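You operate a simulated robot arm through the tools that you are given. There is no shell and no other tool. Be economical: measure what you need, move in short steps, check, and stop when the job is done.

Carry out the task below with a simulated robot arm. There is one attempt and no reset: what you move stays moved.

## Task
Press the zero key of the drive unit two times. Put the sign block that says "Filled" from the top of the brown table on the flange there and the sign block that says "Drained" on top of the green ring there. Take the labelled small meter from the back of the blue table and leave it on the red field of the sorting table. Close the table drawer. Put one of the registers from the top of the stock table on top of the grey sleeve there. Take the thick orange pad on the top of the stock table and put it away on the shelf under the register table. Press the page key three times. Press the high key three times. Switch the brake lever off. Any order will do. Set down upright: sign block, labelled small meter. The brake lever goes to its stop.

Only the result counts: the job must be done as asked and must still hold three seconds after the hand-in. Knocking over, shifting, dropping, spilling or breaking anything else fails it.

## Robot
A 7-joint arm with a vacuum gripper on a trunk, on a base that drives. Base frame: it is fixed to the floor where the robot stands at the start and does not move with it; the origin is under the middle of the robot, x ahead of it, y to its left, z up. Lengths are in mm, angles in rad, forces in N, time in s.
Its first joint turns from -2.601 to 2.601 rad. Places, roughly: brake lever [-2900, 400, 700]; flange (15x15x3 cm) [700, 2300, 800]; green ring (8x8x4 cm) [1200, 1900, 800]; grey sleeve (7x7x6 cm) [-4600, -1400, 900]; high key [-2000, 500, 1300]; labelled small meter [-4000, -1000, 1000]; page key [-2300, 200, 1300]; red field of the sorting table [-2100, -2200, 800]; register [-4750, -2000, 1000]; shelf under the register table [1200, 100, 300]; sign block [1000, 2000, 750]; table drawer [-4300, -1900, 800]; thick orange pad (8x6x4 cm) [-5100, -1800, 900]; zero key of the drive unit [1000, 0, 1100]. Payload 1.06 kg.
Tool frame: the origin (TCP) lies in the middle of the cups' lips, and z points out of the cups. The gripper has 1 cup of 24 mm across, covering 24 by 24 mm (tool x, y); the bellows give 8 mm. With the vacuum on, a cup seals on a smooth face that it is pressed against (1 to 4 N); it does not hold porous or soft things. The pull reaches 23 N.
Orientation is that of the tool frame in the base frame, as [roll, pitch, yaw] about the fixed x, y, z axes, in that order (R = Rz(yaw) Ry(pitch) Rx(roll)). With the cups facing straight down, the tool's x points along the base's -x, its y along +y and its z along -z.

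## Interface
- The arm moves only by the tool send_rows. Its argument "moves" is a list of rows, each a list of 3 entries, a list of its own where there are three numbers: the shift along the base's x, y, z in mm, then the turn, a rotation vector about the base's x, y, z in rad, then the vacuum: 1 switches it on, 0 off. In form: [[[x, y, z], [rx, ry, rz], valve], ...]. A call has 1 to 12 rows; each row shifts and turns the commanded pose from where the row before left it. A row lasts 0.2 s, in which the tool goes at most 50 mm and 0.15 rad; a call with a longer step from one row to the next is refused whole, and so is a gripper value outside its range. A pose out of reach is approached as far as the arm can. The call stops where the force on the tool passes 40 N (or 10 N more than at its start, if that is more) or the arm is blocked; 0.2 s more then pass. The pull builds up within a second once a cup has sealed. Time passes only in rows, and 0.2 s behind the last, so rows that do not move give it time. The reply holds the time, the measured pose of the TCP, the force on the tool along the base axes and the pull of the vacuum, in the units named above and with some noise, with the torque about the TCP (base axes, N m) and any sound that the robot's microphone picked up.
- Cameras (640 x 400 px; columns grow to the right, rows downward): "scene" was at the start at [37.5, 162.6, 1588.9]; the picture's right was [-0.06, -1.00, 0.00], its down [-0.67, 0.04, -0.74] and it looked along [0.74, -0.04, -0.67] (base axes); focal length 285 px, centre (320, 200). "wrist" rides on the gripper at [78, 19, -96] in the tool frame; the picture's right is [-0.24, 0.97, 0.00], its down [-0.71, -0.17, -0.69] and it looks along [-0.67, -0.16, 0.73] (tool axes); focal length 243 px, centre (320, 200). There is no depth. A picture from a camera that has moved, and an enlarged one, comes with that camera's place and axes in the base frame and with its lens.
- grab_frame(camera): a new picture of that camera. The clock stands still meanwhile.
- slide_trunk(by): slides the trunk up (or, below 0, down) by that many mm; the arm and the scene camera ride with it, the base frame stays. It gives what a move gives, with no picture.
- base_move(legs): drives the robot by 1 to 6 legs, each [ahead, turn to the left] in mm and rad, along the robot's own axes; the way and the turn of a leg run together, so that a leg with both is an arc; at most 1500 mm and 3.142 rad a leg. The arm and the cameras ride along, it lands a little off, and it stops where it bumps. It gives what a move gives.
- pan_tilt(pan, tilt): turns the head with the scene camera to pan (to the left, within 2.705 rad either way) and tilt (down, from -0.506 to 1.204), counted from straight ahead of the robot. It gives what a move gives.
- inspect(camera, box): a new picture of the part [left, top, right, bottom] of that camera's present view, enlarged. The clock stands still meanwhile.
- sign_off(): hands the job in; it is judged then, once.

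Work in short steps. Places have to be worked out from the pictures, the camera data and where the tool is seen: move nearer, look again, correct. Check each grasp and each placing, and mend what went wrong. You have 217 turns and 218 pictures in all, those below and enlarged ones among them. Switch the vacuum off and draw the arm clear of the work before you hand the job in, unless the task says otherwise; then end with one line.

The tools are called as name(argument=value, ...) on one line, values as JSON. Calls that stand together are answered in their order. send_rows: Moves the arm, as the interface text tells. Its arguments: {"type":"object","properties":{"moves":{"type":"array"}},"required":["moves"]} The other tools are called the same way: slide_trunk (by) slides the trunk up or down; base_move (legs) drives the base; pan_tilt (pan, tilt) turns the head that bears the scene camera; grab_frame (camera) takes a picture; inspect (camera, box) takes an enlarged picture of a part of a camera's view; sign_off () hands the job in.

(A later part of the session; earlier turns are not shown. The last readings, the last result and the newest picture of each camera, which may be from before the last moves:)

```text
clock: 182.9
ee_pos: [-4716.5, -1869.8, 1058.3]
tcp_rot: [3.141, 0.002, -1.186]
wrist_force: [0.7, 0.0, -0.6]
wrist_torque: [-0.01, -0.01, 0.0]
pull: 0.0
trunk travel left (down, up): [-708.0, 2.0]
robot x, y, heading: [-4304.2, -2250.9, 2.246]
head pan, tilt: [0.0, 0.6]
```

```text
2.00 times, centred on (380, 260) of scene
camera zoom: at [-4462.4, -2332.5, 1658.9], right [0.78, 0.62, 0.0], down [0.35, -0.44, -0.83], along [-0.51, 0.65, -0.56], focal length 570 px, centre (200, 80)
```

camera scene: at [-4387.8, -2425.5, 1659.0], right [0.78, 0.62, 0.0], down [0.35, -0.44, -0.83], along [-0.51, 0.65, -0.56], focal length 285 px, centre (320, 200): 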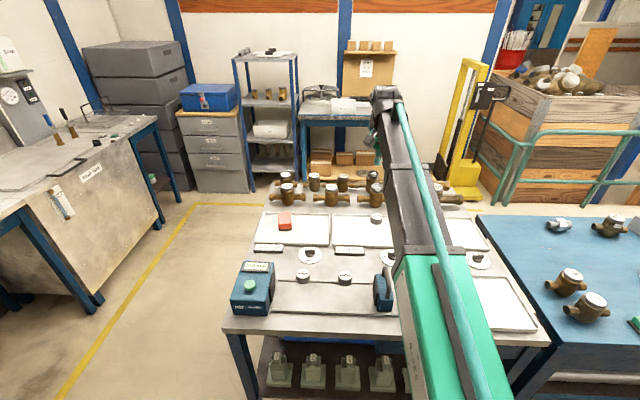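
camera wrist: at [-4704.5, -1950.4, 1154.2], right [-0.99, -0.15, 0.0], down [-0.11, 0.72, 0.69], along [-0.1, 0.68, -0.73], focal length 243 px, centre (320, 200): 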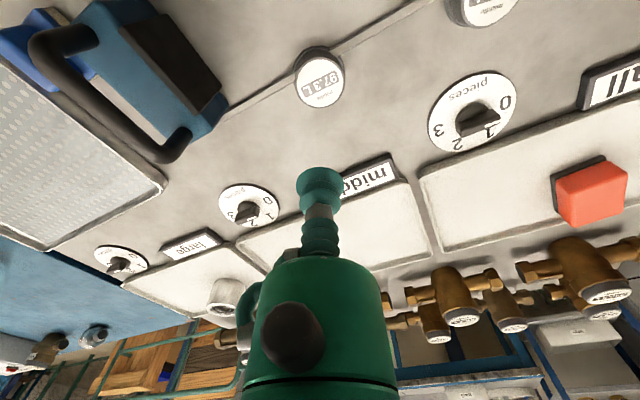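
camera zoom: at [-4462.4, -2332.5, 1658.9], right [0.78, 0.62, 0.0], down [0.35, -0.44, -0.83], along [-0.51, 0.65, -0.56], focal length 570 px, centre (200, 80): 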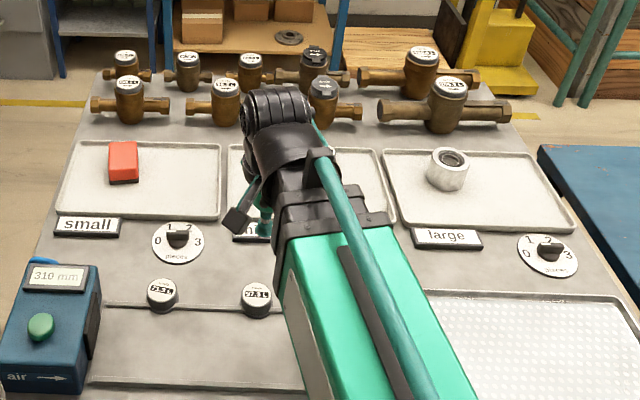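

The register came off the cup. I retry more gently to see whether it is free.

send_rows(moves=[[[0, -4, -45], [0, 0, 0], 1], [[0, -1, -45], [0, 0, 0], 1], [[0, 0, -38], [0, 0, 0], 1], [[0, 0, -4], [0, 0, 0], 1], [[0, 0, -2], [0, 0, 0], 1]])

```text
clock: 184.1
ee_pos: [-4713.6, -1875.1, 922.9]
tcp_rot: [3.141, 0.007, -1.185]
wrist_force: [-4.7, 13.9, 18.1]
wrist_torque: [-0.32, -0.29, 0.09]
pull: 22.8
trunk travel left (down, up): [-708.0, 2.0]
robot x, y, heading: [-4300.1, -2255.2, 2.244]
head pan, tilt: [0.0, 0.6]
```

send_rows(moves=[[[0, 0, 2], [0, 0, 0], 1], [[0, 0, 2], [0, 0, 0], 1], [[0, 0, 0], [0, 0, 0], 1], [[0, 0, 0], [0, 0, 0], 1]])

send_rows(moves=[[[0, 0, 3], [0, 0, 0], 1], [[0, 0, 3], [0, 0, 0], 1]])

```text
clock: 185.1
ee_pos: [-4714.9, -1876.4, 928.3]
tcp_rot: [-3.141, 0.002, -1.186]
wrist_force: [2.8, -3.7, -12.9]
wrist_torque: [-0.05, -0.08, 0.03]
pull: 23.4
trunk travel left (down, up): [-708.0, 2.0]
robot x, y, heading: [-4301.6, -2253.4, 2.243]
head pan, tilt: [0.0, 0.6]
```

```text
clock: 185.7
ee_pos: [-4715.3, -1877.8, 935.9]
tcp_rot: [3.14, 0.007, -1.187]
wrist_force: [0.2, -0.2, 0.0]
wrist_torque: [0.01, 0.03, 0.02]
pull: 0.0
trunk travel left (down, up): [-708.0, 2.0]
robot x, y, heading: [-4300.3, -2260.8, 2.244]
head pan, tilt: [0.0, 0.6]
```

The rail registers are fixed. The loose one is the 26.5 L register in the middle tray at about (-4789,-1547). I go there.

send_rows(moves=[[[0, 0, 45], [0, 0, 0], 0], [[0, 0, 45], [0, 0, 0], 0], [[-10, 44, 15], [0, 0, 0], 0], [[-10, 44, 15], [0, 0, 0], 0], [[-10, 46, 0], [0, 0, 0], 0], [[-10, 46, 0], [0, 0, 0], 0], [[-10, 46, 0], [0, 0, 0], 0], [[-10, 46, 0], [0, 0, 0], 0], [[-13, 48, 0], [0, 0, 0], 0]])

grab_frame(camera="wrist")

inspect(camera="scene", box=[220, 160, 540, 360])

```text
clock: 187.7
ee_pos: [-4792.5, -1557.1, 1052.6]
tcp_rot: [3.142, 0.003, -1.187]
wrist_force: [-0.7, 0.0, 0.3]
wrist_torque: [0.01, 0.0, -0.01]
pull: 0.1
trunk travel left (down, up): [-708.0, 2.0]
robot x, y, heading: [-4301.8, -2258.3, 2.241]
head pan, tilt: [0.0, 0.6]
```

```text
115 pictures are left
camera wrist: at [-4779.7, -1637.3, 1145.8], right [-0.99, -0.15, 0.0], down [-0.11, 0.72, 0.69], along [-0.1, 0.68, -0.73], focal length 243 px, centre (320, 200)
```

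wrist: 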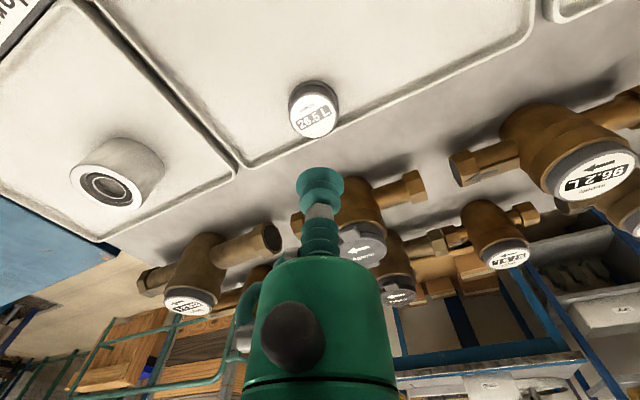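

```text
2.00 times, centred on (380, 260) of scene
camera zoom: at [-4462.6, -2331.6, 1659.0], right [0.78, 0.62, 0.0], down [0.35, -0.44, -0.82], along [-0.51, 0.65, -0.57], focal length 570 px, centre (200, 80)
```

zoom: 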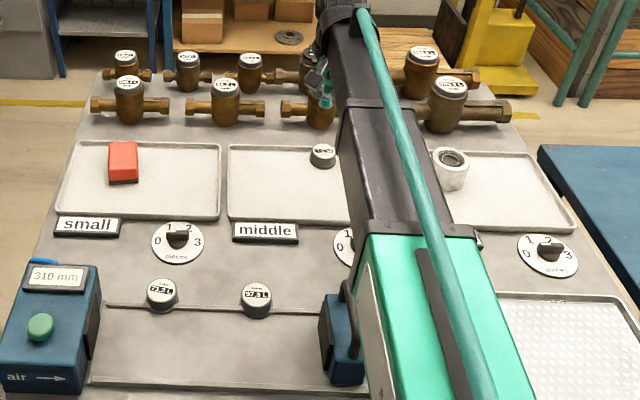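

Register at (-4789,-1539). I descend to z≈965 over it and check.

send_rows(moves=[[[3, 14, -30], [0, 0, 0], 0], [[0, 4, -40], [0, 0, 0], 0], [[0, 0, -15], [0, 0, 0], 0]])

grab_frame(camera="wrist")

```text
clock: 188.5
ee_pos: [-4788.2, -1541.1, 968.1]
tcp_rot: [-3.141, 0.004, -1.188]
wrist_force: [-0.6, -0.1, -0.1]
wrist_torque: [0.0, 0.0, 0.02]
pull: 0.0
trunk travel left (down, up): [-708.0, 2.0]
robot x, y, heading: [-4300.4, -2258.8, 2.245]
head pan, tilt: [0.0, 0.6]
```

```text
113 pictures are left
camera wrist: at [-4775.9, -1619.7, 1061.5], right [-0.99, -0.15, 0.0], down [-0.11, 0.72, 0.69], along [-0.1, 0.68, -0.73], focal length 243 px, centre (320, 200)
```

wrist: 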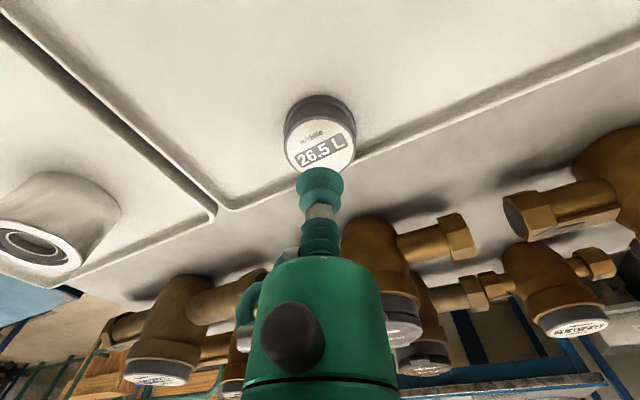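

Aligned. Vacuum on, gentle descent.

send_rows(moves=[[[0, 2, -25], [0, 0, 0], 1], [[0, 0, -8], [0, 0, 0], 1], [[0, 0, -3], [0, 0, 0], 1]])

```text
clock: 189.3
ee_pos: [-4787.0, -1536.5, 932.4]
tcp_rot: [-3.141, 0.003, -1.187]
wrist_force: [1.3, 0.8, 4.8]
wrist_torque: [0.02, -0.03, -0.01]
pull: 23.7
trunk travel left (down, up): [-708.0, 2.0]
robot x, y, heading: [-4302.0, -2260.6, 2.247]
head pan, tilt: [0.0, 0.6]
```

Sealed at z≈932. I lift gently and check.

send_rows(moves=[[[0, 0, 3], [0, 0, 0], 1], [[0, 0, 5], [0, 0, 0], 1], [[0, 0, 15], [0, 0, 0], 1], [[0, 0, 40], [0, 0, 0], 1], [[0, 0, 40], [0, 0, 0], 1]])

grab_frame(camera="wrist")

```text
clock: 190.5
ee_pos: [-4784.6, -1537.1, 1035.1]
tcp_rot: [3.141, 0.003, -1.186]
wrist_force: [-0.9, 0.2, 0.3]
wrist_torque: [0.02, 0.01, 0.03]
pull: 22.6
trunk travel left (down, up): [-708.0, 2.0]
robot x, y, heading: [-4302.9, -2257.3, 2.247]
head pan, tilt: [0.0, 0.6]
```

```text
112 pictures are left
camera wrist: at [-4771.5, -1616.9, 1128.6], right [-0.99, -0.15, 0.0], down [-0.11, 0.72, 0.69], along [-0.1, 0.68, -0.73], focal length 243 px, centre (320, 200)
```

wrist: 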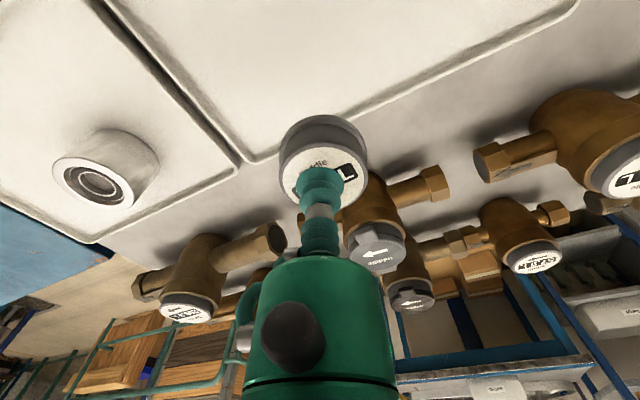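

Held. I carry it over the sleeve, est. (-4589,-1446,~955), keeping z≈1040.

send_rows(moves=[[[30, 14, 0], [0, 0, 0], 1], [[30, 14, 0], [0, 0, 0], 1], [[30, 14, 0], [0, 0, 0], 1], [[30, 14, 0], [0, 0, 0], 1], [[30, 14, 0], [0, 0, 0], 1]])

grab_frame(camera="wrist")

inspect(camera="scene", box=[320, 180, 520, 310])

```text
clock: 191.7
ee_pos: [-4635.6, -1468.1, 1033.4]
tcp_rot: [3.141, 0.002, -1.186]
wrist_force: [0.4, -0.6, -0.1]
wrist_torque: [-0.01, -0.02, -0.03]
pull: 23.0
trunk travel left (down, up): [-708.0, 2.0]
robot x, y, heading: [-4298.4, -2253.3, 2.245]
head pan, tilt: [0.0, 0.6]
```

```text
111 pictures are left
camera wrist: at [-4624.4, -1548.2, 1128.5], right [-0.99, -0.15, 0.0], down [-0.11, 0.72, 0.69], along [-0.1, 0.68, -0.73], focal length 243 px, centre (320, 200)
```

wrist: 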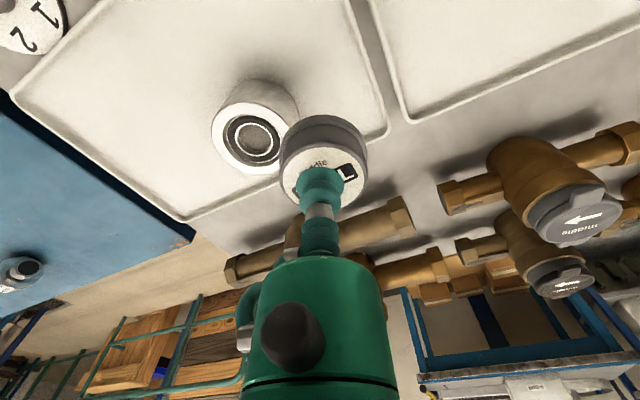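

```text
3.08 times, centred on (420, 245) of scene
camera zoom: at [-4462.0, -2332.2, 1659.0], right [0.78, 0.62, 0.0], down [0.35, -0.44, -0.83], along [-0.51, 0.65, -0.56], focal length 876 px, centre (12, 62)
```

zoom: 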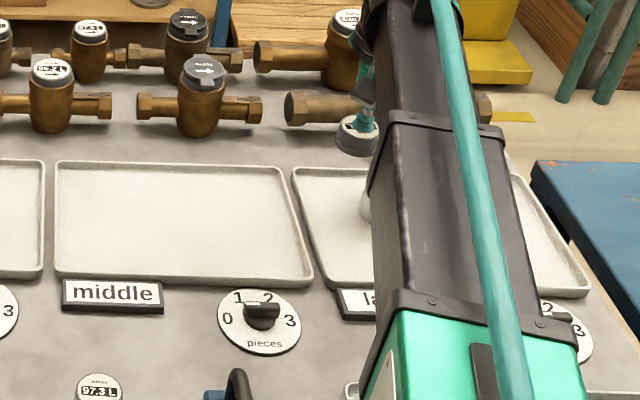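

Two views give the sleeve top at (-4584,-1442,950). I move over it and look before lowering.

send_rows(moves=[[[26, 13, 0], [0, 0, 0], 1], [[26, 13, 0], [0, 0, 0], 1], [[0, 0, -15], [0, 0, 0], 1]])

grab_frame(camera="wrist")

```text
clock: 192.5
ee_pos: [-4585.0, -1443.5, 1021.4]
tcp_rot: [-3.141, 0.003, -1.187]
wrist_force: [0.4, 0.0, -1.1]
wrist_torque: [-0.02, 0.0, 0.02]
pull: 22.6
trunk travel left (down, up): [-708.0, 2.0]
robot x, y, heading: [-4302.6, -2256.4, 2.245]
head pan, tilt: [0.0, 0.6]
```

```text
109 pictures are left
camera wrist: at [-4571.8, -1524.4, 1115.1], right [-0.99, -0.15, 0.0], down [-0.11, 0.72, 0.69], along [-0.1, 0.68, -0.73], focal length 243 px, centre (320, 200)
```

wrist: 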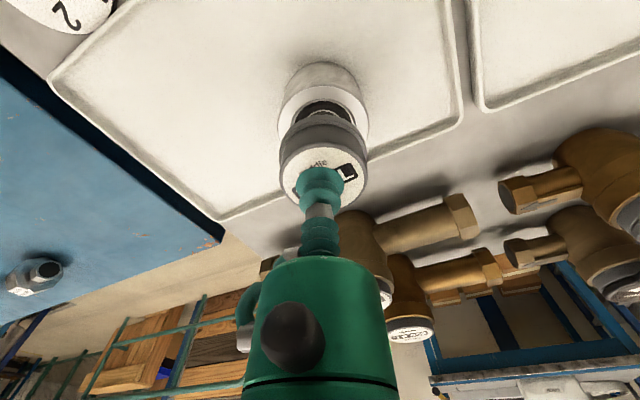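

Centred. I lower slowly.

send_rows(moves=[[[0, 0, -10], [0, 0, 0], 1], [[0, 0, -8], [0, 0, 0], 1], [[0, 0, -4], [0, 0, 0], 1]])

grab_frame(camera="wrist")

```text
clock: 193.3
ee_pos: [-4585.6, -1443.5, 998.2]
tcp_rot: [-3.141, 0.002, -1.187]
wrist_force: [-0.2, -1.2, -1.0]
wrist_torque: [-0.02, 0.01, 0.0]
pull: 23.4
trunk travel left (down, up): [-708.0, 2.0]
robot x, y, heading: [-4298.4, -2256.3, 2.241]
head pan, tilt: [0.0, 0.6]
```

```text
108 pictures are left
camera wrist: at [-4572.9, -1522.9, 1092.8], right [-0.99, -0.15, 0.0], down [-0.11, 0.72, 0.69], along [-0.1, 0.68, -0.73], focal length 243 px, centre (320, 200)
```

wrist: 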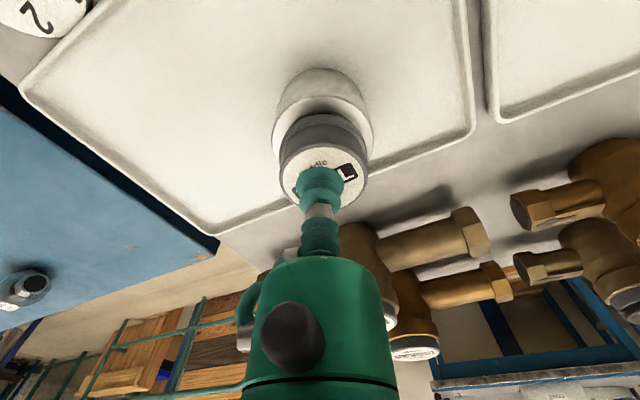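

send_rows(moves=[[[0, 0, -4], [0, 0, 0], 1], [[0, 0, -3], [0, 0, 0], 1]])

send_rows(moves=[[[0, 0, -2], [0, 0, 0], 1], [[0, 0, -2], [0, 0, 0], 1]])

```text
clock: 193.9
ee_pos: [-4585.1, -1442.6, 992.1]
tcp_rot: [-3.14, 0.004, -1.187]
wrist_force: [-0.2, -0.6, -0.2]
wrist_torque: [0.02, 0.02, 0.0]
pull: 22.8
trunk travel left (down, up): [-708.0, 2.0]
robot x, y, heading: [-4303.8, -2257.1, 2.244]
head pan, tilt: [0.0, 0.6]
```

```text
clock: 194.5
ee_pos: [-4584.7, -1442.0, 988.4]
tcp_rot: [-3.139, 0.003, -1.188]
wrist_force: [0.5, -0.5, -0.8]
wrist_torque: [-0.03, -0.01, 0.02]
pull: 23.2
trunk travel left (down, up): [-708.0, 2.0]
robot x, y, heading: [-4302.5, -2258.3, 2.243]
head pan, tilt: [0.0, 0.6]
```

Still no contact; further down in 2 mm steps.

send_rows(moves=[[[0, 0, -2], [0, 0, 0], 1], [[0, 0, -2], [0, 0, 0], 1]])

grab_frame(camera="wrist")

```text
clock: 195.1
ee_pos: [-4584.4, -1441.5, 984.7]
tcp_rot: [-3.141, 0.004, -1.186]
wrist_force: [-0.4, 0.4, 3.2]
wrist_torque: [-0.04, 0.02, 0.03]
pull: 23.1
trunk travel left (down, up): [-708.0, 2.0]
robot x, y, heading: [-4301.6, -2257.4, 2.248]
head pan, tilt: [0.0, 0.6]
```

```text
107 pictures are left
camera wrist: at [-4572.1, -1522.5, 1078.4], right [-0.99, -0.15, 0.0], down [-0.11, 0.72, 0.69], along [-0.1, 0.68, -0.73], focal length 243 px, centre (320, 200)
```

wrist: 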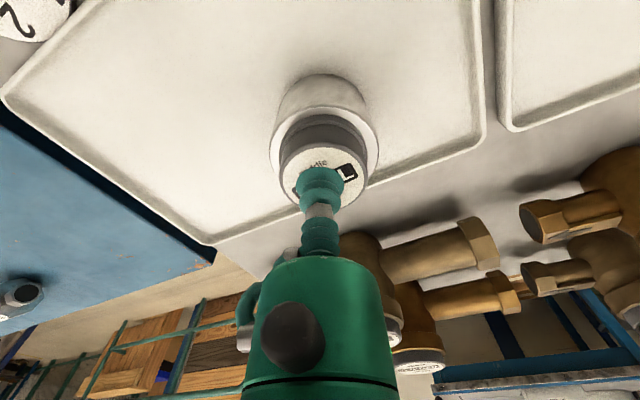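

Contact at z≈985 and centred on the sleeve. Release and lift.

send_rows(moves=[[[0, 0, -1], [0, 0, 0], 0], [[0, 0, 0], [0, 0, 0], 0], [[0, 0, 0], [0, 0, 0], 0], [[0, 0, 0], [0, 0, 0], 0], [[0, 0, 4], [0, 0, 0], 0], [[0, 0, 15], [0, 0, 0], 0], [[0, 0, 40], [0, 0, 0], 0], [[0, 0, 40], [0, 0, 0], 0]])

grab_frame(camera="wrist")

```text
clock: 196.9
ee_pos: [-4583.5, -1441.1, 1082.7]
tcp_rot: [3.141, 0.001, -1.186]
wrist_force: [-0.3, -0.9, -0.4]
wrist_torque: [0.02, 0.01, -0.02]
pull: 0.2
trunk travel left (down, up): [-708.0, 2.0]
robot x, y, heading: [-4300.5, -2256.8, 2.244]
head pan, tilt: [0.0, 0.6]
```

```text
106 pictures are left
camera wrist: at [-4570.9, -1521.4, 1176.8], right [-0.99, -0.15, 0.0], down [-0.11, 0.72, 0.69], along [-0.1, 0.68, -0.73], focal length 243 px, centre (320, 200)
```

wrist: 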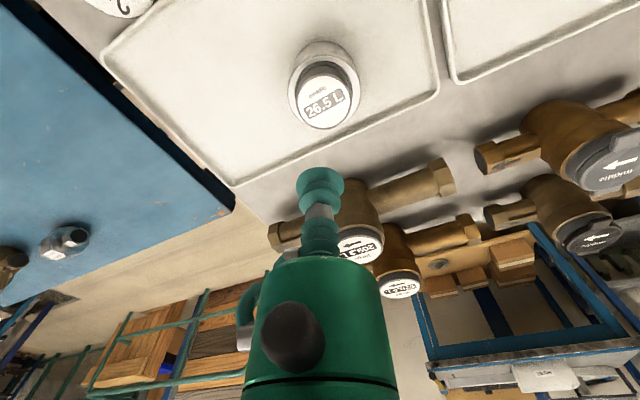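

Register sits on the sleeve. Next the brake lever: I retract the arm, back off, and drive around the stock table's far side.

send_rows(moves=[[[0, 0, 48], [0, 0, 0], 0], [[0, 0, 48], [0, 0, 0], 0], [[-20, -30, 30], [0, 0, 0], 0], [[-24, -37, 20], [0, 0, 0], 0], [[-24, -37, 0], [0, 0, 0], 0], [[-24, -37, 0], [0, 0, 0], 0], [[-24, -37, 0], [0, 0, 0], 0], [[-24, -37, 0], [0, 0, 0], 0]])

base_move(legs=[[-350, 0], [0, 0.9]])

pan_tilt(pan=0.0, tilt=0.55)

grab_frame(camera="scene")

```text
clock: 198.7
ee_pos: [-4724.7, -1659.0, 1229.2]
tcp_rot: [-3.141, 0.003, -1.187]
wrist_force: [0.3, -0.4, 0.7]
wrist_torque: [0.02, 0.0, 0.0]
pull: 0.1
trunk travel left (down, up): [-708.0, 2.0]
robot x, y, heading: [-4303.7, -2261.7, 2.246]
head pan, tilt: [0.0, 0.6]
```

```text
clock: 203.3
ee_pos: [-4815.0, -2506.7, 1228.0]
tcp_rot: [-3.141, 0.002, -0.265]
wrist_force: [0.0, 0.5, -0.2]
wrist_torque: [-0.01, -0.03, 0.0]
pull: 0.1
trunk travel left (down, up): [-708.0, 2.0]
robot x, y, heading: [-4085.0, -2535.8, -3.119]
head pan, tilt: [0.0, 0.6]
```

```text
clock: 203.9
ee_pos: [-4814.4, -2505.8, 1228.4]
tcp_rot: [-3.141, 0.003, -0.267]
wrist_force: [-0.4, -0.5, 0.0]
wrist_torque: [-0.02, 0.03, 0.0]
pull: 0.0
trunk travel left (down, up): [-708.0, 2.0]
robot x, y, heading: [-4081.0, -2534.3, -3.12]
head pan, tilt: [0.0, 0.55]
```

```text
105 pictures are left
camera scene: at [-4123.6, -2707.8, 1663.5], right [-0.02, 1.0, 0.0], down [0.52, 0.01, -0.85], along [-0.85, -0.02, -0.52], focal length 285 px, centre (320, 200)
```

scene: 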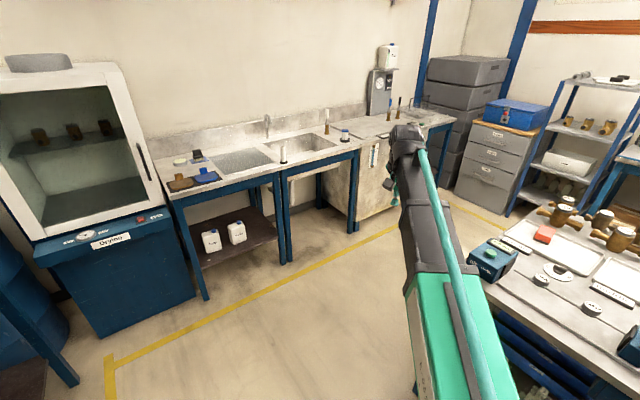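

The path around is clear. To be safe near the cabinets, I swing the arm round to the robot's right side first (keeping radius ≈730, z≈1228).

send_rows(moves=[[[3.4, 47.5, 0], [0, 0, -0.065], 0], [[6.5, 47.2, 0], [0, 0, -0.065], 0], [[9.5, 46.6, 0], [0, 0, -0.065], 0], [[12.5, 45.9, 0], [0, 0, -0.065], 0], [[15.5, 45.0, 0], [0, 0, -0.065], 0], [[18.4, 43.9, 0], [0, 0, -0.065], 0], [[21.2, 42.6, 0], [0, 0, -0.065], 0], [[23.9, 41.2, 0], [0, 0, -0.065], 0], [[26.5, 39.5, 0], [0, 0, -0.065], 0], [[29.0, 37.7, 0], [0, 0, -0.065], 0]])

send_rows(moves=[[[31.4, 35.8, 0], [0, 0, -0.065], 0], [[33.7, 33.7, 0], [0, 0, -0.065], 0], [[35.8, 31.4, 0], [0, 0, -0.065], 0], [[37.7, 29.0, 0], [0, 0, -0.065], 0], [[39.5, 26.5, 0], [0, 0, -0.065], 0], [[41.2, 23.9, 0], [0, 0, -0.065], 0], [[42.7, 21.1, 0], [0, 0, -0.065], 0], [[43.9, 18.3, 0], [0, 0, -0.065], 0], [[45.0, 15.4, 0], [0, 0, -0.065], 0], [[45.9, 12.5, 0], [0, 0, -0.065], 0]])

base_move(legs=[[0, 0.11], [1250, 0], [0, -1.009]])

grab_frame(camera="scene")

```text
clock: 206.1
ee_pos: [-4646.9, -2069.3, 1232.5]
tcp_rot: [-3.141, 0.003, -0.917]
wrist_force: [0.1, 0.7, 0.4]
wrist_torque: [0.0, -0.02, -0.02]
pull: 0.0
trunk travel left (down, up): [-708.0, 2.0]
robot x, y, heading: [-4080.5, -2535.0, -3.123]
head pan, tilt: [0.0, 0.55]
```

```text
clock: 208.3
ee_pos: [-4249.2, -1821.4, 1227.5]
tcp_rot: [3.142, 0.003, -1.568]
wrist_force: [0.3, 0.4, -0.3]
wrist_torque: [0.0, 0.0, 0.0]
pull: 0.0
trunk travel left (down, up): [-708.0, 2.0]
robot x, y, heading: [-4081.2, -2533.7, -3.119]
head pan, tilt: [0.0, 0.55]
```

```text
clock: 217.9
ee_pos: [-4899.0, -2120.4, 1227.3]
tcp_rot: [-3.141, 0.002, -2.473]
wrist_force: [-0.7, -0.3, -1.3]
wrist_torque: [0.03, 0.01, 0.02]
pull: 0.0
trunk travel left (down, up): [-708.0, 2.0]
robot x, y, heading: [-5356.6, -2692.3, 2.254]
head pan, tilt: [0.0, 0.55]
```

```text
104 pictures are left
camera scene: at [-5516.1, -2768.8, 1663.5], right [0.77, 0.63, 0.0], down [0.33, -0.4, -0.85], along [-0.54, 0.66, -0.52], focal length 285 px, centre (320, 200)
```

scene: 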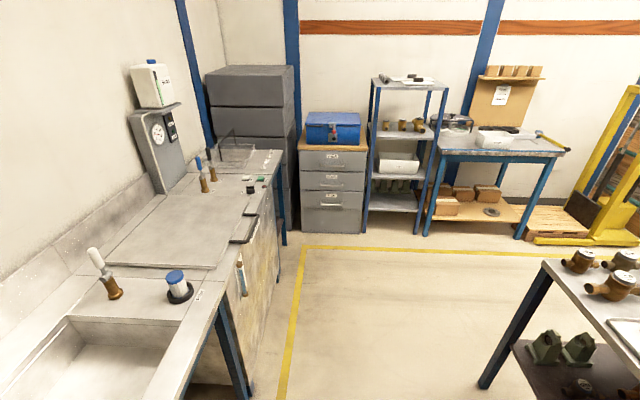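

Clear floor ahead. I continue to (-6256,-1584), turn right, and go along behind the stock table.

base_move(legs=[[1427, 0], [0, -1.5], [1400, 0]])

pan_tilt(pan=-0.2, tilt=0.5)

grab_frame(camera="scene")

```text
clock: 235.3
ee_pos: [-4652.7, -1028.7, 1226.8]
tcp_rot: [-3.141, 0.003, 2.323]
wrist_force: [-0.7, 0.3, 0.2]
wrist_torque: [-0.03, -0.03, 0.02]
pull: 0.0
trunk travel left (down, up): [-708.0, 2.0]
robot x, y, heading: [-5261.6, -621.4, 0.772]
head pan, tilt: [0.0, 0.55]
```

```text
clock: 236.0
ee_pos: [-4652.9, -1027.4, 1227.6]
tcp_rot: [-3.141, 0.003, 2.322]
wrist_force: [1.3, 0.1, -0.3]
wrist_torque: [-0.02, 0.02, 0.01]
pull: 0.1
trunk travel left (down, up): [-708.0, 2.0]
robot x, y, heading: [-5261.4, -619.3, 0.766]
head pan, tilt: [-0.201, 0.499]
```

```text
103 pictures are left
camera scene: at [-5335.6, -483.6, 1668.1], right [0.54, -0.84, 0.0], down [-0.4, -0.26, -0.88], along [0.74, 0.47, -0.48], focal length 285 px, centre (320, 200)
```

scene: 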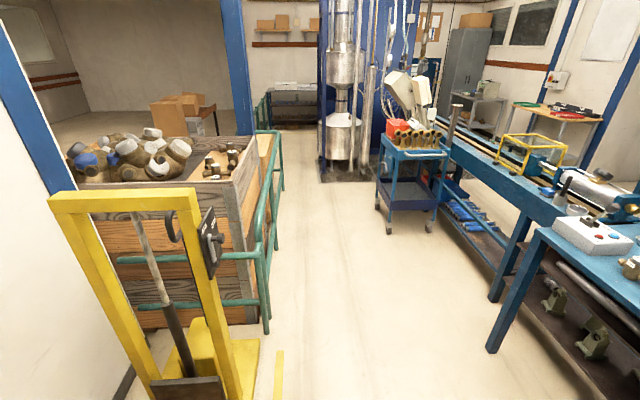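

The corridor is open, and I see the cart. I zoom on it.

inspect(camera="scene", box=[360, 100, 480, 250])

inspect(camera="scene", box=[300, 60, 480, 200])

```text
2.67 times, centred on (420, 175) of scene
camera zoom: at [-5335.6, -483.6, 1668.1], right [0.54, -0.84, 0.0], down [-0.4, -0.26, -0.88], along [0.74, 0.47, -0.48], focal length 760 px, centre (53, 267)
```

zoom: 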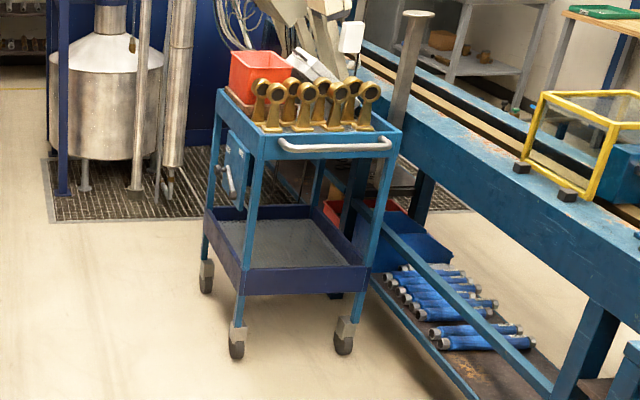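

```text
2.86 times, centred on (390, 130) of scene
camera zoom: at [-5335.6, -483.6, 1668.1], right [0.54, -0.84, 0.0], down [-0.4, -0.26, -0.88], along [0.74, 0.47, -0.48], focal length 814 px, centre (120, 400)
```

zoom: 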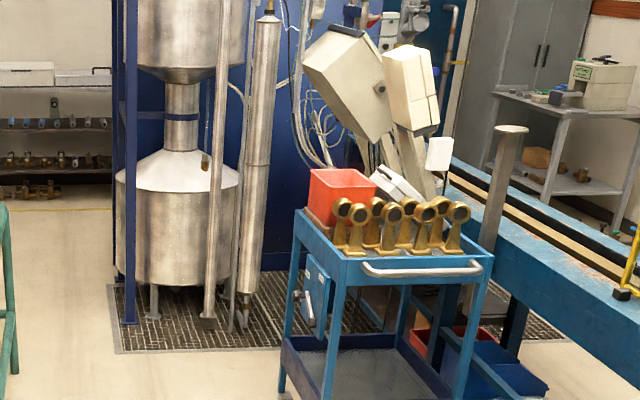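

The brake lever is on a plate on the cart's corridor-facing side, ≈(-2950,370). I drive to about (-3728,418) and look closely.

base_move(legs=[[0, -0.171], [900, 0], [920, 0]])

pan_tilt(pan=-0.6, tilt=0.7)

grab_frame(camera="scene")

```text
clock: 245.9
ee_pos: [-3204.3, -101.1, 1227.5]
tcp_rot: [3.141, 0.004, 2.151]
wrist_force: [-0.3, 0.2, 0.8]
wrist_torque: [-0.03, -0.01, 0.0]
pull: 0.0
trunk travel left (down, up): [-708.0, 2.0]
robot x, y, heading: [-3734.7, 405.5, 0.598]
head pan, tilt: [-0.201, 0.499]
```

```text
clock: 246.8
ee_pos: [-3204.3, -101.5, 1227.3]
tcp_rot: [-3.141, 0.001, 2.15]
wrist_force: [-0.1, -0.7, -0.6]
wrist_torque: [0.01, 0.01, 0.03]
pull: 0.1
trunk travel left (down, up): [-708.0, 2.0]
robot x, y, heading: [-3735.2, 404.6, 0.601]
head pan, tilt: [-0.6, 0.7]
```

```text
100 pictures are left
camera scene: at [-3782.5, 516.4, 1650.4], right [0.0, -1.0, 0.0], down [-0.64, 0.0, -0.77], along [0.77, 0.0, -0.64], focal length 285 px, centre (320, 200)
```

scene: 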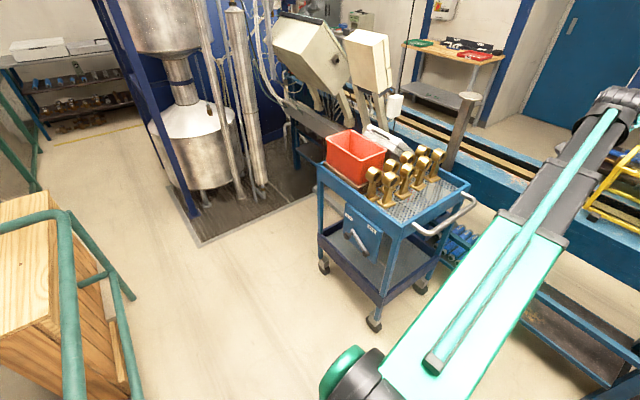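

inspect(camera="scene", box=[320, 190, 400, 280])

```text
4.44 times, centred on (360, 235) of scene
camera zoom: at [-3782.5, 516.4, 1650.4], right [0.0, -1.0, 0.0], down [-0.64, 0.0, -0.77], along [0.77, 0.0, -0.64], focal length 1266 px, centre (142, 44)
```

zoom: 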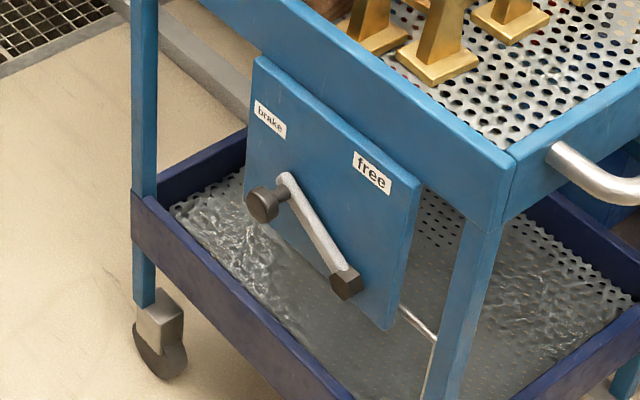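

The lever points up-left to "brake"; off means swinging its knob right to "free". I swing the arm round to the front, then lower the trunk.

send_rows(moves=[[[31.2, 34.7, 0], [0, 0, 0.0638], 0], [[29, 36.6, 0], [0, 0, 0.0638], 0], [[26.6, 38.4, 0], [0, 0, 0.0638], 0], [[24.1, 40, 0], [0, 0, 0.0638], 0], [[21.5, 41.5, 0], [0, 0, 0.0638], 0], [[18.8, 42.7, 0], [0, 0, 0.0638], 0], [[16, 43.9, 0], [0, 0, 0.0638], 0], [[13.2, 44.8, 0], [0, 0, 0.0638], 0], [[10.3, 45.5, 0], [0, 0, 0.0638], 0], [[7.4, 46.1, 0], [0, 0, 0.0638], 0], [[4.4, 46.5, 0], [0, 0, 0.0638], 0], [[1.5, 46.7, 0], [0, 0, 0.0638], 0]])

grab_frame(camera="wrist")

```text
clock: 249.4
ee_pos: [-2997.5, 411.8, 1225.5]
tcp_rot: [3.142, 0.002, 2.918]
wrist_force: [-0.2, 0.3, -0.1]
wrist_torque: [-0.01, 0.0, -0.03]
pull: 0.0
trunk travel left (down, up): [-708.0, 2.0]
robot x, y, heading: [-3732.6, 404.8, 0.593]
head pan, tilt: [-0.6, 0.7]
```

```text
98 pictures are left
camera wrist: at [-3069.8, 446.6, 1320.4], right [0.44, 0.9, 0.0], down [0.65, -0.32, 0.69], along [0.62, -0.31, -0.73], focal length 243 px, centre (320, 200)
```

wrist: 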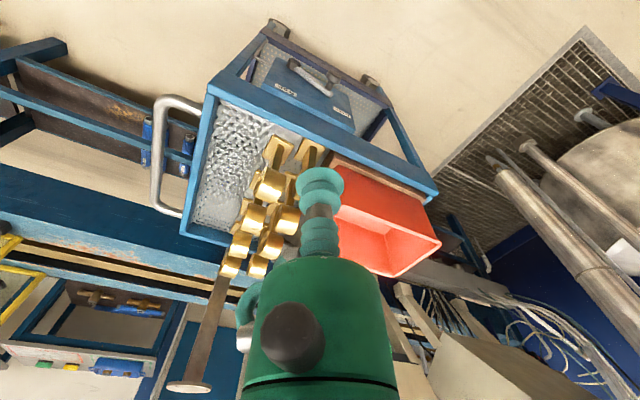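

inspect(camera="wrist", box=[240, 40, 400, 140])

```text
4.00 times, centred on (320, 90) of wrist
camera zoom: at [-3069.8, 446.6, 1320.4], right [0.44, 0.9, 0.0], down [0.65, -0.32, 0.69], along [0.62, -0.31, -0.73], focal length 970 px, centre (320, 640)
```

zoom: 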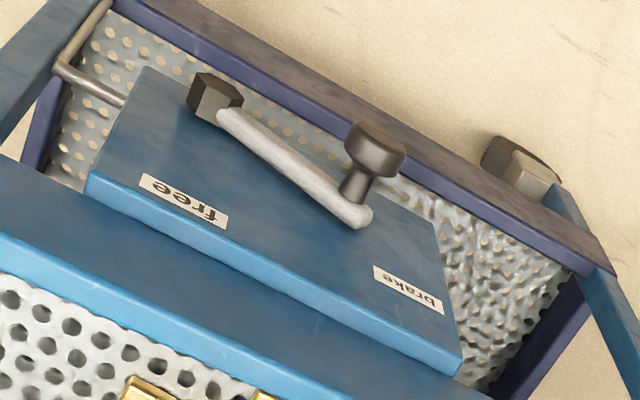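

Lever geometry: hub ≈(-2942,307,635), knob ≈(-2885,392,689); "free" is straight up from the hub, so the knob must go right/up. I move the tool outward and lower the trunk.

send_rows(moves=[[[-24, 32, 0], [0, 0, 0], 0], [[-24, 32, 0], [0, 0, 0], 0], [[-24, 32, 0], [0, 0, 0], 0], [[-24, 32, 0], [0, 0, 0], 0]])

slide_trunk(by=-420)

send_rows(moves=[[[0, 0, 0], [-0.114, -0.086, 0], 0], [[0, 0, 0], [-0.114, -0.086, 0], 0], [[0, 0, 0], [-0.114, -0.086, 0], 0], [[0, 0, 0], [-0.114, -0.086, 0], 0], [[0, 0, 0], [-0.114, -0.086, 0], 0], [[0, 0, 0], [-0.114, -0.086, 0], 0], [[0, 0, 0], [-0.114, -0.086, 0], 0], [[0, 0, 0], [-0.114, -0.086, 0], 0], [[0, 0, 0], [-0.114, -0.086, 0], 0]])

grab_frame(camera="scene")

grab_frame(camera="wrist")

```text
clock: 250.4
ee_pos: [-3096.1, 537.2, 1227.3]
tcp_rot: [3.141, 0.006, 2.918]
wrist_force: [0.0, 0.7, -0.9]
wrist_torque: [-0.04, 0.01, 0.0]
pull: 0.1
trunk travel left (down, up): [-708.0, 2.0]
robot x, y, heading: [-3730.9, 402.3, 0.597]
head pan, tilt: [-0.6, 0.7]
```

```text
refused: -420 is not a number from -400 to 400
```

```text
clock: 252.4
ee_pos: [-3096.3, 534.9, 1226.8]
tcp_rot: [-1.993, 0.826, -2.81]
wrist_force: [-0.1, 0.1, -0.2]
wrist_torque: [-0.01, 0.0, 0.03]
pull: 0.1
trunk travel left (down, up): [-708.0, 2.0]
robot x, y, heading: [-3732.6, 404.4, 0.6]
head pan, tilt: [-0.6, 0.7]
```

```text
96 pictures are left
camera scene: at [-3782.5, 516.6, 1650.4], right [0.0, -1.0, 0.0], down [-0.64, 0.0, -0.76], along [0.76, 0.0, -0.64], focal length 285 px, centre (320, 200)
```

scene: 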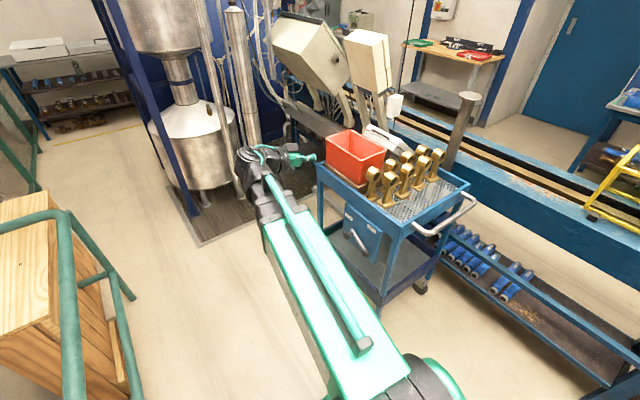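

```text
95 pictures are left
camera wrist: at [-3192.4, 602.7, 1183.6], right [0.64, 0.64, -0.43], down [-0.03, 0.58, 0.82], along [0.77, -0.51, 0.39], focal length 243 px, centre (320, 200)
```

wrist: 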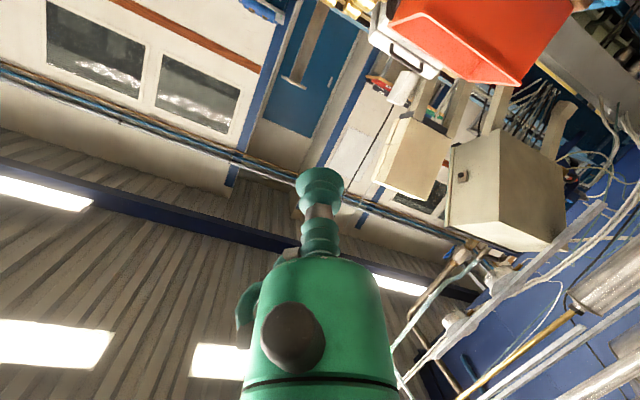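

The tool is nearly horizontal. I lower the trunk in two strokes, finish the rotation and look.

slide_trunk(by=-400)

slide_trunk(by=-150)

send_rows(moves=[[[0, 0, 0], [-0.114, -0.086, 0], 0], [[0, 0, 0], [-0.114, -0.086, 0], 0]])

grab_frame(camera="wrist")

grab_frame(camera="scene")

```text
clock: 256.2
ee_pos: [-3096.5, 535.5, 827.6]
tcp_rot: [-1.995, 0.825, -2.813]
wrist_force: [0.0, -0.1, 0.3]
wrist_torque: [0.02, -0.01, 0.0]
pull: 0.0
trunk travel left (down, up): [-308.0, 402.0]
robot x, y, heading: [-3734.6, 406.8, 0.594]
head pan, tilt: [-0.6, 0.7]
```

```text
clock: 258.0
ee_pos: [-3097.2, 535.1, 677.3]
tcp_rot: [-1.995, 0.827, -2.814]
wrist_force: [-0.7, -0.7, -0.8]
wrist_torque: [0.0, 0.0, -0.01]
pull: 0.0
trunk travel left (down, up): [-158.0, 552.0]
robot x, y, heading: [-3732.4, 404.7, 0.596]
head pan, tilt: [-0.6, 0.7]
```

```text
clock: 258.6
ee_pos: [-3096.4, 535.9, 677.0]
tcp_rot: [-1.564, 0.87, -2.489]
wrist_force: [-0.3, 1.0, -0.3]
wrist_torque: [0.01, 0.0, 0.0]
pull: 0.0
trunk travel left (down, up): [-158.0, 552.0]
robot x, y, heading: [-3733.7, 405.4, 0.599]
head pan, tilt: [-0.6, 0.7]
```

```text
94 pictures are left
camera wrist: at [-3182.4, 589.3, 603.9], right [0.71, 0.54, -0.45], down [-0.16, 0.74, 0.65], along [0.68, -0.39, 0.62], focal length 243 px, centre (320, 200)
```

wrist: 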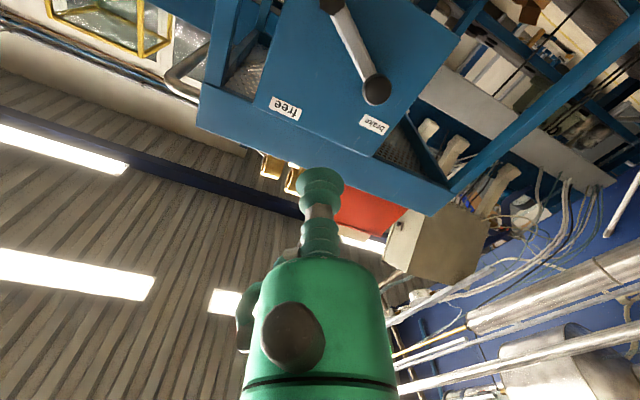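

```text
93 pictures are left
camera scene: at [-3782.6, 516.5, 1100.4], right [0.0, -1.0, 0.0], down [-0.64, 0.0, -0.77], along [0.77, 0.0, -0.64], focal length 285 px, centre (320, 200)
```

scene: 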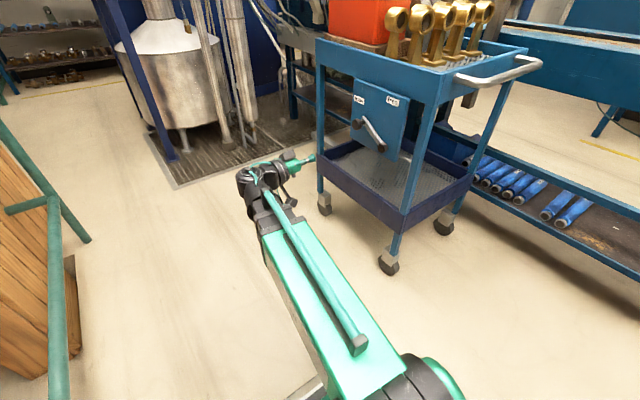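

Knob confirmed at ≈(-2885,395,684); tool points straight into the plate. I move to the pre-position below-left of the knob.

send_rows(moves=[[[43, -12, -10], [0, 0, 0], 0], [[43, -12, -9], [0, 0, 0], 0], [[43, -12, -9], [0, 0, 0], 0], [[44, -13, -9], [0, 0, 0], 0]])

grab_frame(camera="wrist")

inspect(camera="scene", box=[260, 50, 420, 190])

```text
clock: 259.6
ee_pos: [-2920.7, 483.8, 635.9]
tcp_rot: [-1.566, 0.87, -2.491]
wrist_force: [-1.0, 0.4, 0.4]
wrist_torque: [-0.01, 0.04, 0.03]
pull: 0.1
trunk travel left (down, up): [-158.0, 552.0]
robot x, y, heading: [-3734.5, 404.9, 0.598]
head pan, tilt: [-0.6, 0.7]
```

```text
92 pictures are left
camera wrist: at [-3006.7, 538.5, 563.4], right [0.71, 0.54, -0.45], down [-0.16, 0.74, 0.65], along [0.68, -0.4, 0.61], focal length 243 px, centre (320, 200)
```

wrist: 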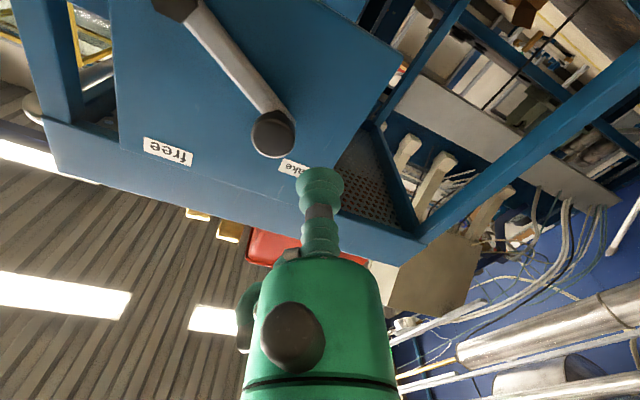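

```text
2.86 times, centred on (340, 120) of scene
camera zoom: at [-3782.7, 516.5, 1100.3], right [0.0, -1.0, 0.0], down [-0.64, 0.0, -0.77], along [0.77, 0.0, -0.64], focal length 814 px, centre (263, 429)
```

zoom: 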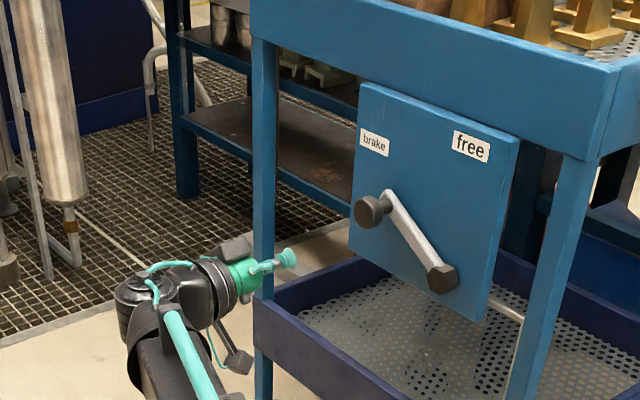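

Clear by ~20 mm. I advance ~100 mm along the tool axis so the finger lies below-left of the knob.

send_rows(moves=[[[24, -32, 0], [0, 0, 0], 0], [[24, -32, 0], [0, 0, 0], 0], [[13, -17, 0], [0, 0, 0], 0]])

grab_frame(camera="wrist")

inspect(camera="scene", box=[300, 70, 420, 170])

```text
clock: 260.4
ee_pos: [-2862.7, 403.3, 640.4]
tcp_rot: [-1.568, 0.871, -2.492]
wrist_force: [0.4, -0.1, 0.2]
wrist_torque: [-0.01, 0.03, 0.02]
pull: 0.1
trunk travel left (down, up): [-158.0, 552.0]
robot x, y, heading: [-3734.8, 404.1, 0.599]
head pan, tilt: [-0.6, 0.7]
```

```text
90 pictures are left
camera wrist: at [-2948.7, 458.4, 566.7], right [0.71, 0.54, -0.45], down [-0.16, 0.74, 0.65], along [0.68, -0.39, 0.61], focal length 243 px, centre (320, 200)
```

wrist: 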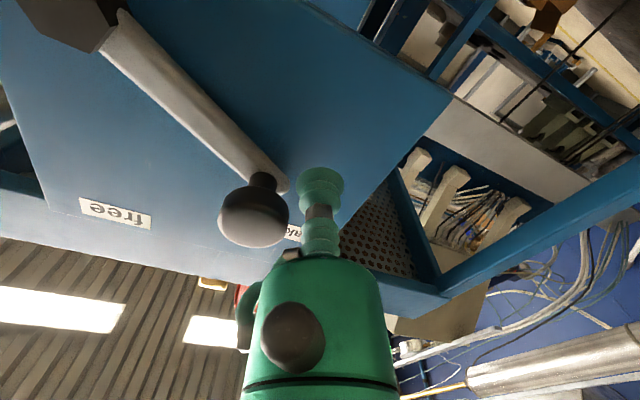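

```text
4.00 times, centred on (360, 120) of scene
camera zoom: at [-3782.5, 516.6, 1100.3], right [0.0, -1.0, 0.0], down [-0.64, 0.0, -0.77], along [0.77, 0.0, -0.64], focal length 1139 px, centre (160, 520)
```

zoom: 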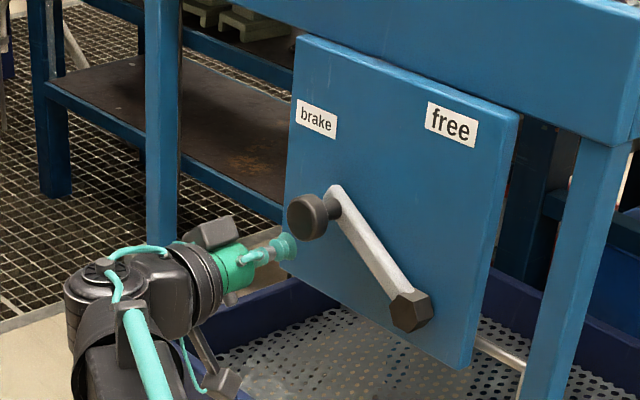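

Finger is in place. I start pushing along an arc around the hub.

send_rows(moves=[[[-3.4, -2.6, 16], [0, 0, 0], 0], [[-3.6, -2.7, 15.7], [0, 0, 0], 0], [[-5.3, -4, 14.9], [0, 0, 0], 0], [[-6.9, -5.2, 13.9], [0, 0, 0], 0]])

inspect(camera="scene", box=[300, 70, 420, 170])

```text
clock: 261.4
ee_pos: [-2883.1, 392.9, 701.8]
tcp_rot: [-1.569, 0.869, -2.491]
wrist_force: [1.4, 0.1, -0.6]
wrist_torque: [0.03, 0.0, 0.0]
pull: 0.1
trunk travel left (down, up): [-158.0, 552.0]
robot x, y, heading: [-3734.3, 403.9, 0.602]
head pan, tilt: [-0.6, 0.7]
```

```text
4.00 times, centred on (360, 120) of scene
camera zoom: at [-3782.3, 516.5, 1100.4], right [0.0, -1.0, 0.0], down [-0.64, 0.0, -0.76], along [0.76, 0.0, -0.64], focal length 1139 px, centre (160, 520)
```

zoom: 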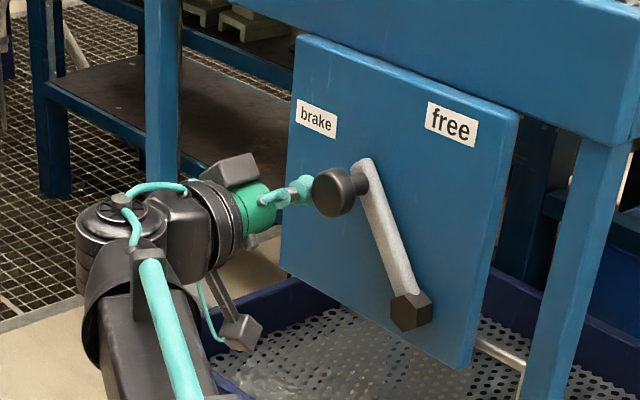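

The lever is moving smoothly. I continue along the arc.

send_rows(moves=[[[-8.4, -6.3, 12.5], [0, 0, 0], 0], [[-9.8, -7.3, 10.9], [0, 0, 0], 0], [[-10.8, -8.1, 9.1], [0, 0, 0], 0], [[-11.8, -8.8, 7.2], [0, 0, 0], 0]])

inspect(camera="scene", box=[300, 70, 420, 170])

```text
clock: 262.4
ee_pos: [-2921.8, 360.5, 741.7]
tcp_rot: [-1.566, 0.87, -2.49]
wrist_force: [-0.1, -0.1, 0.4]
wrist_torque: [0.0, 0.02, -0.01]
pull: 0.0
trunk travel left (down, up): [-158.0, 552.0]
robot x, y, heading: [-3737.7, 403.0, 0.594]
head pan, tilt: [-0.6, 0.7]
```

```text
4.00 times, centred on (360, 120) of scene
camera zoom: at [-3782.4, 516.5, 1100.4], right [0.0, -1.0, 0.0], down [-0.64, 0.0, -0.76], along [0.76, 0.0, -0.64], focal length 1139 px, centre (160, 520)
```

zoom: 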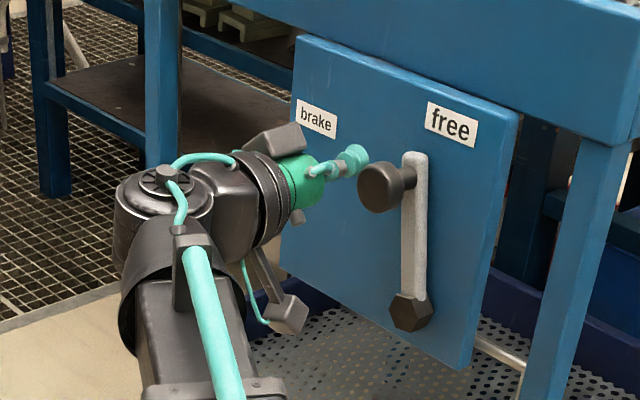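

Lever nearly upright. I keep pushing to the right, slightly lower, until its stop.

send_rows(moves=[[[-8, -6, -3], [0, 0, 0], 0], [[-8, -6, -2], [0, 0, 0], 0], [[-8, -6, -2], [0, 0, 0], 0]])

inspect(camera="scene", box=[300, 70, 420, 170])

```text
clock: 263.2
ee_pos: [-2947.0, 340.7, 733.6]
tcp_rot: [-1.568, 0.871, -2.498]
wrist_force: [1.1, 3.1, 0.7]
wrist_torque: [-0.03, -0.01, 0.09]
pull: 0.1
trunk travel left (down, up): [-158.0, 552.0]
robot x, y, heading: [-3735.2, 404.9, 0.596]
head pan, tilt: [-0.6, 0.7]
```

```text
4.00 times, centred on (360, 120) of scene
camera zoom: at [-3782.5, 516.6, 1100.4], right [0.0, -1.0, 0.0], down [-0.64, 0.0, -0.76], along [0.76, 0.0, -0.64], focal length 1139 px, centre (160, 520)
```

zoom: 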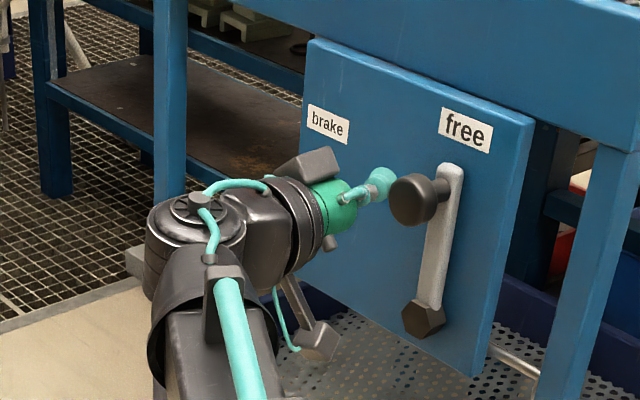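

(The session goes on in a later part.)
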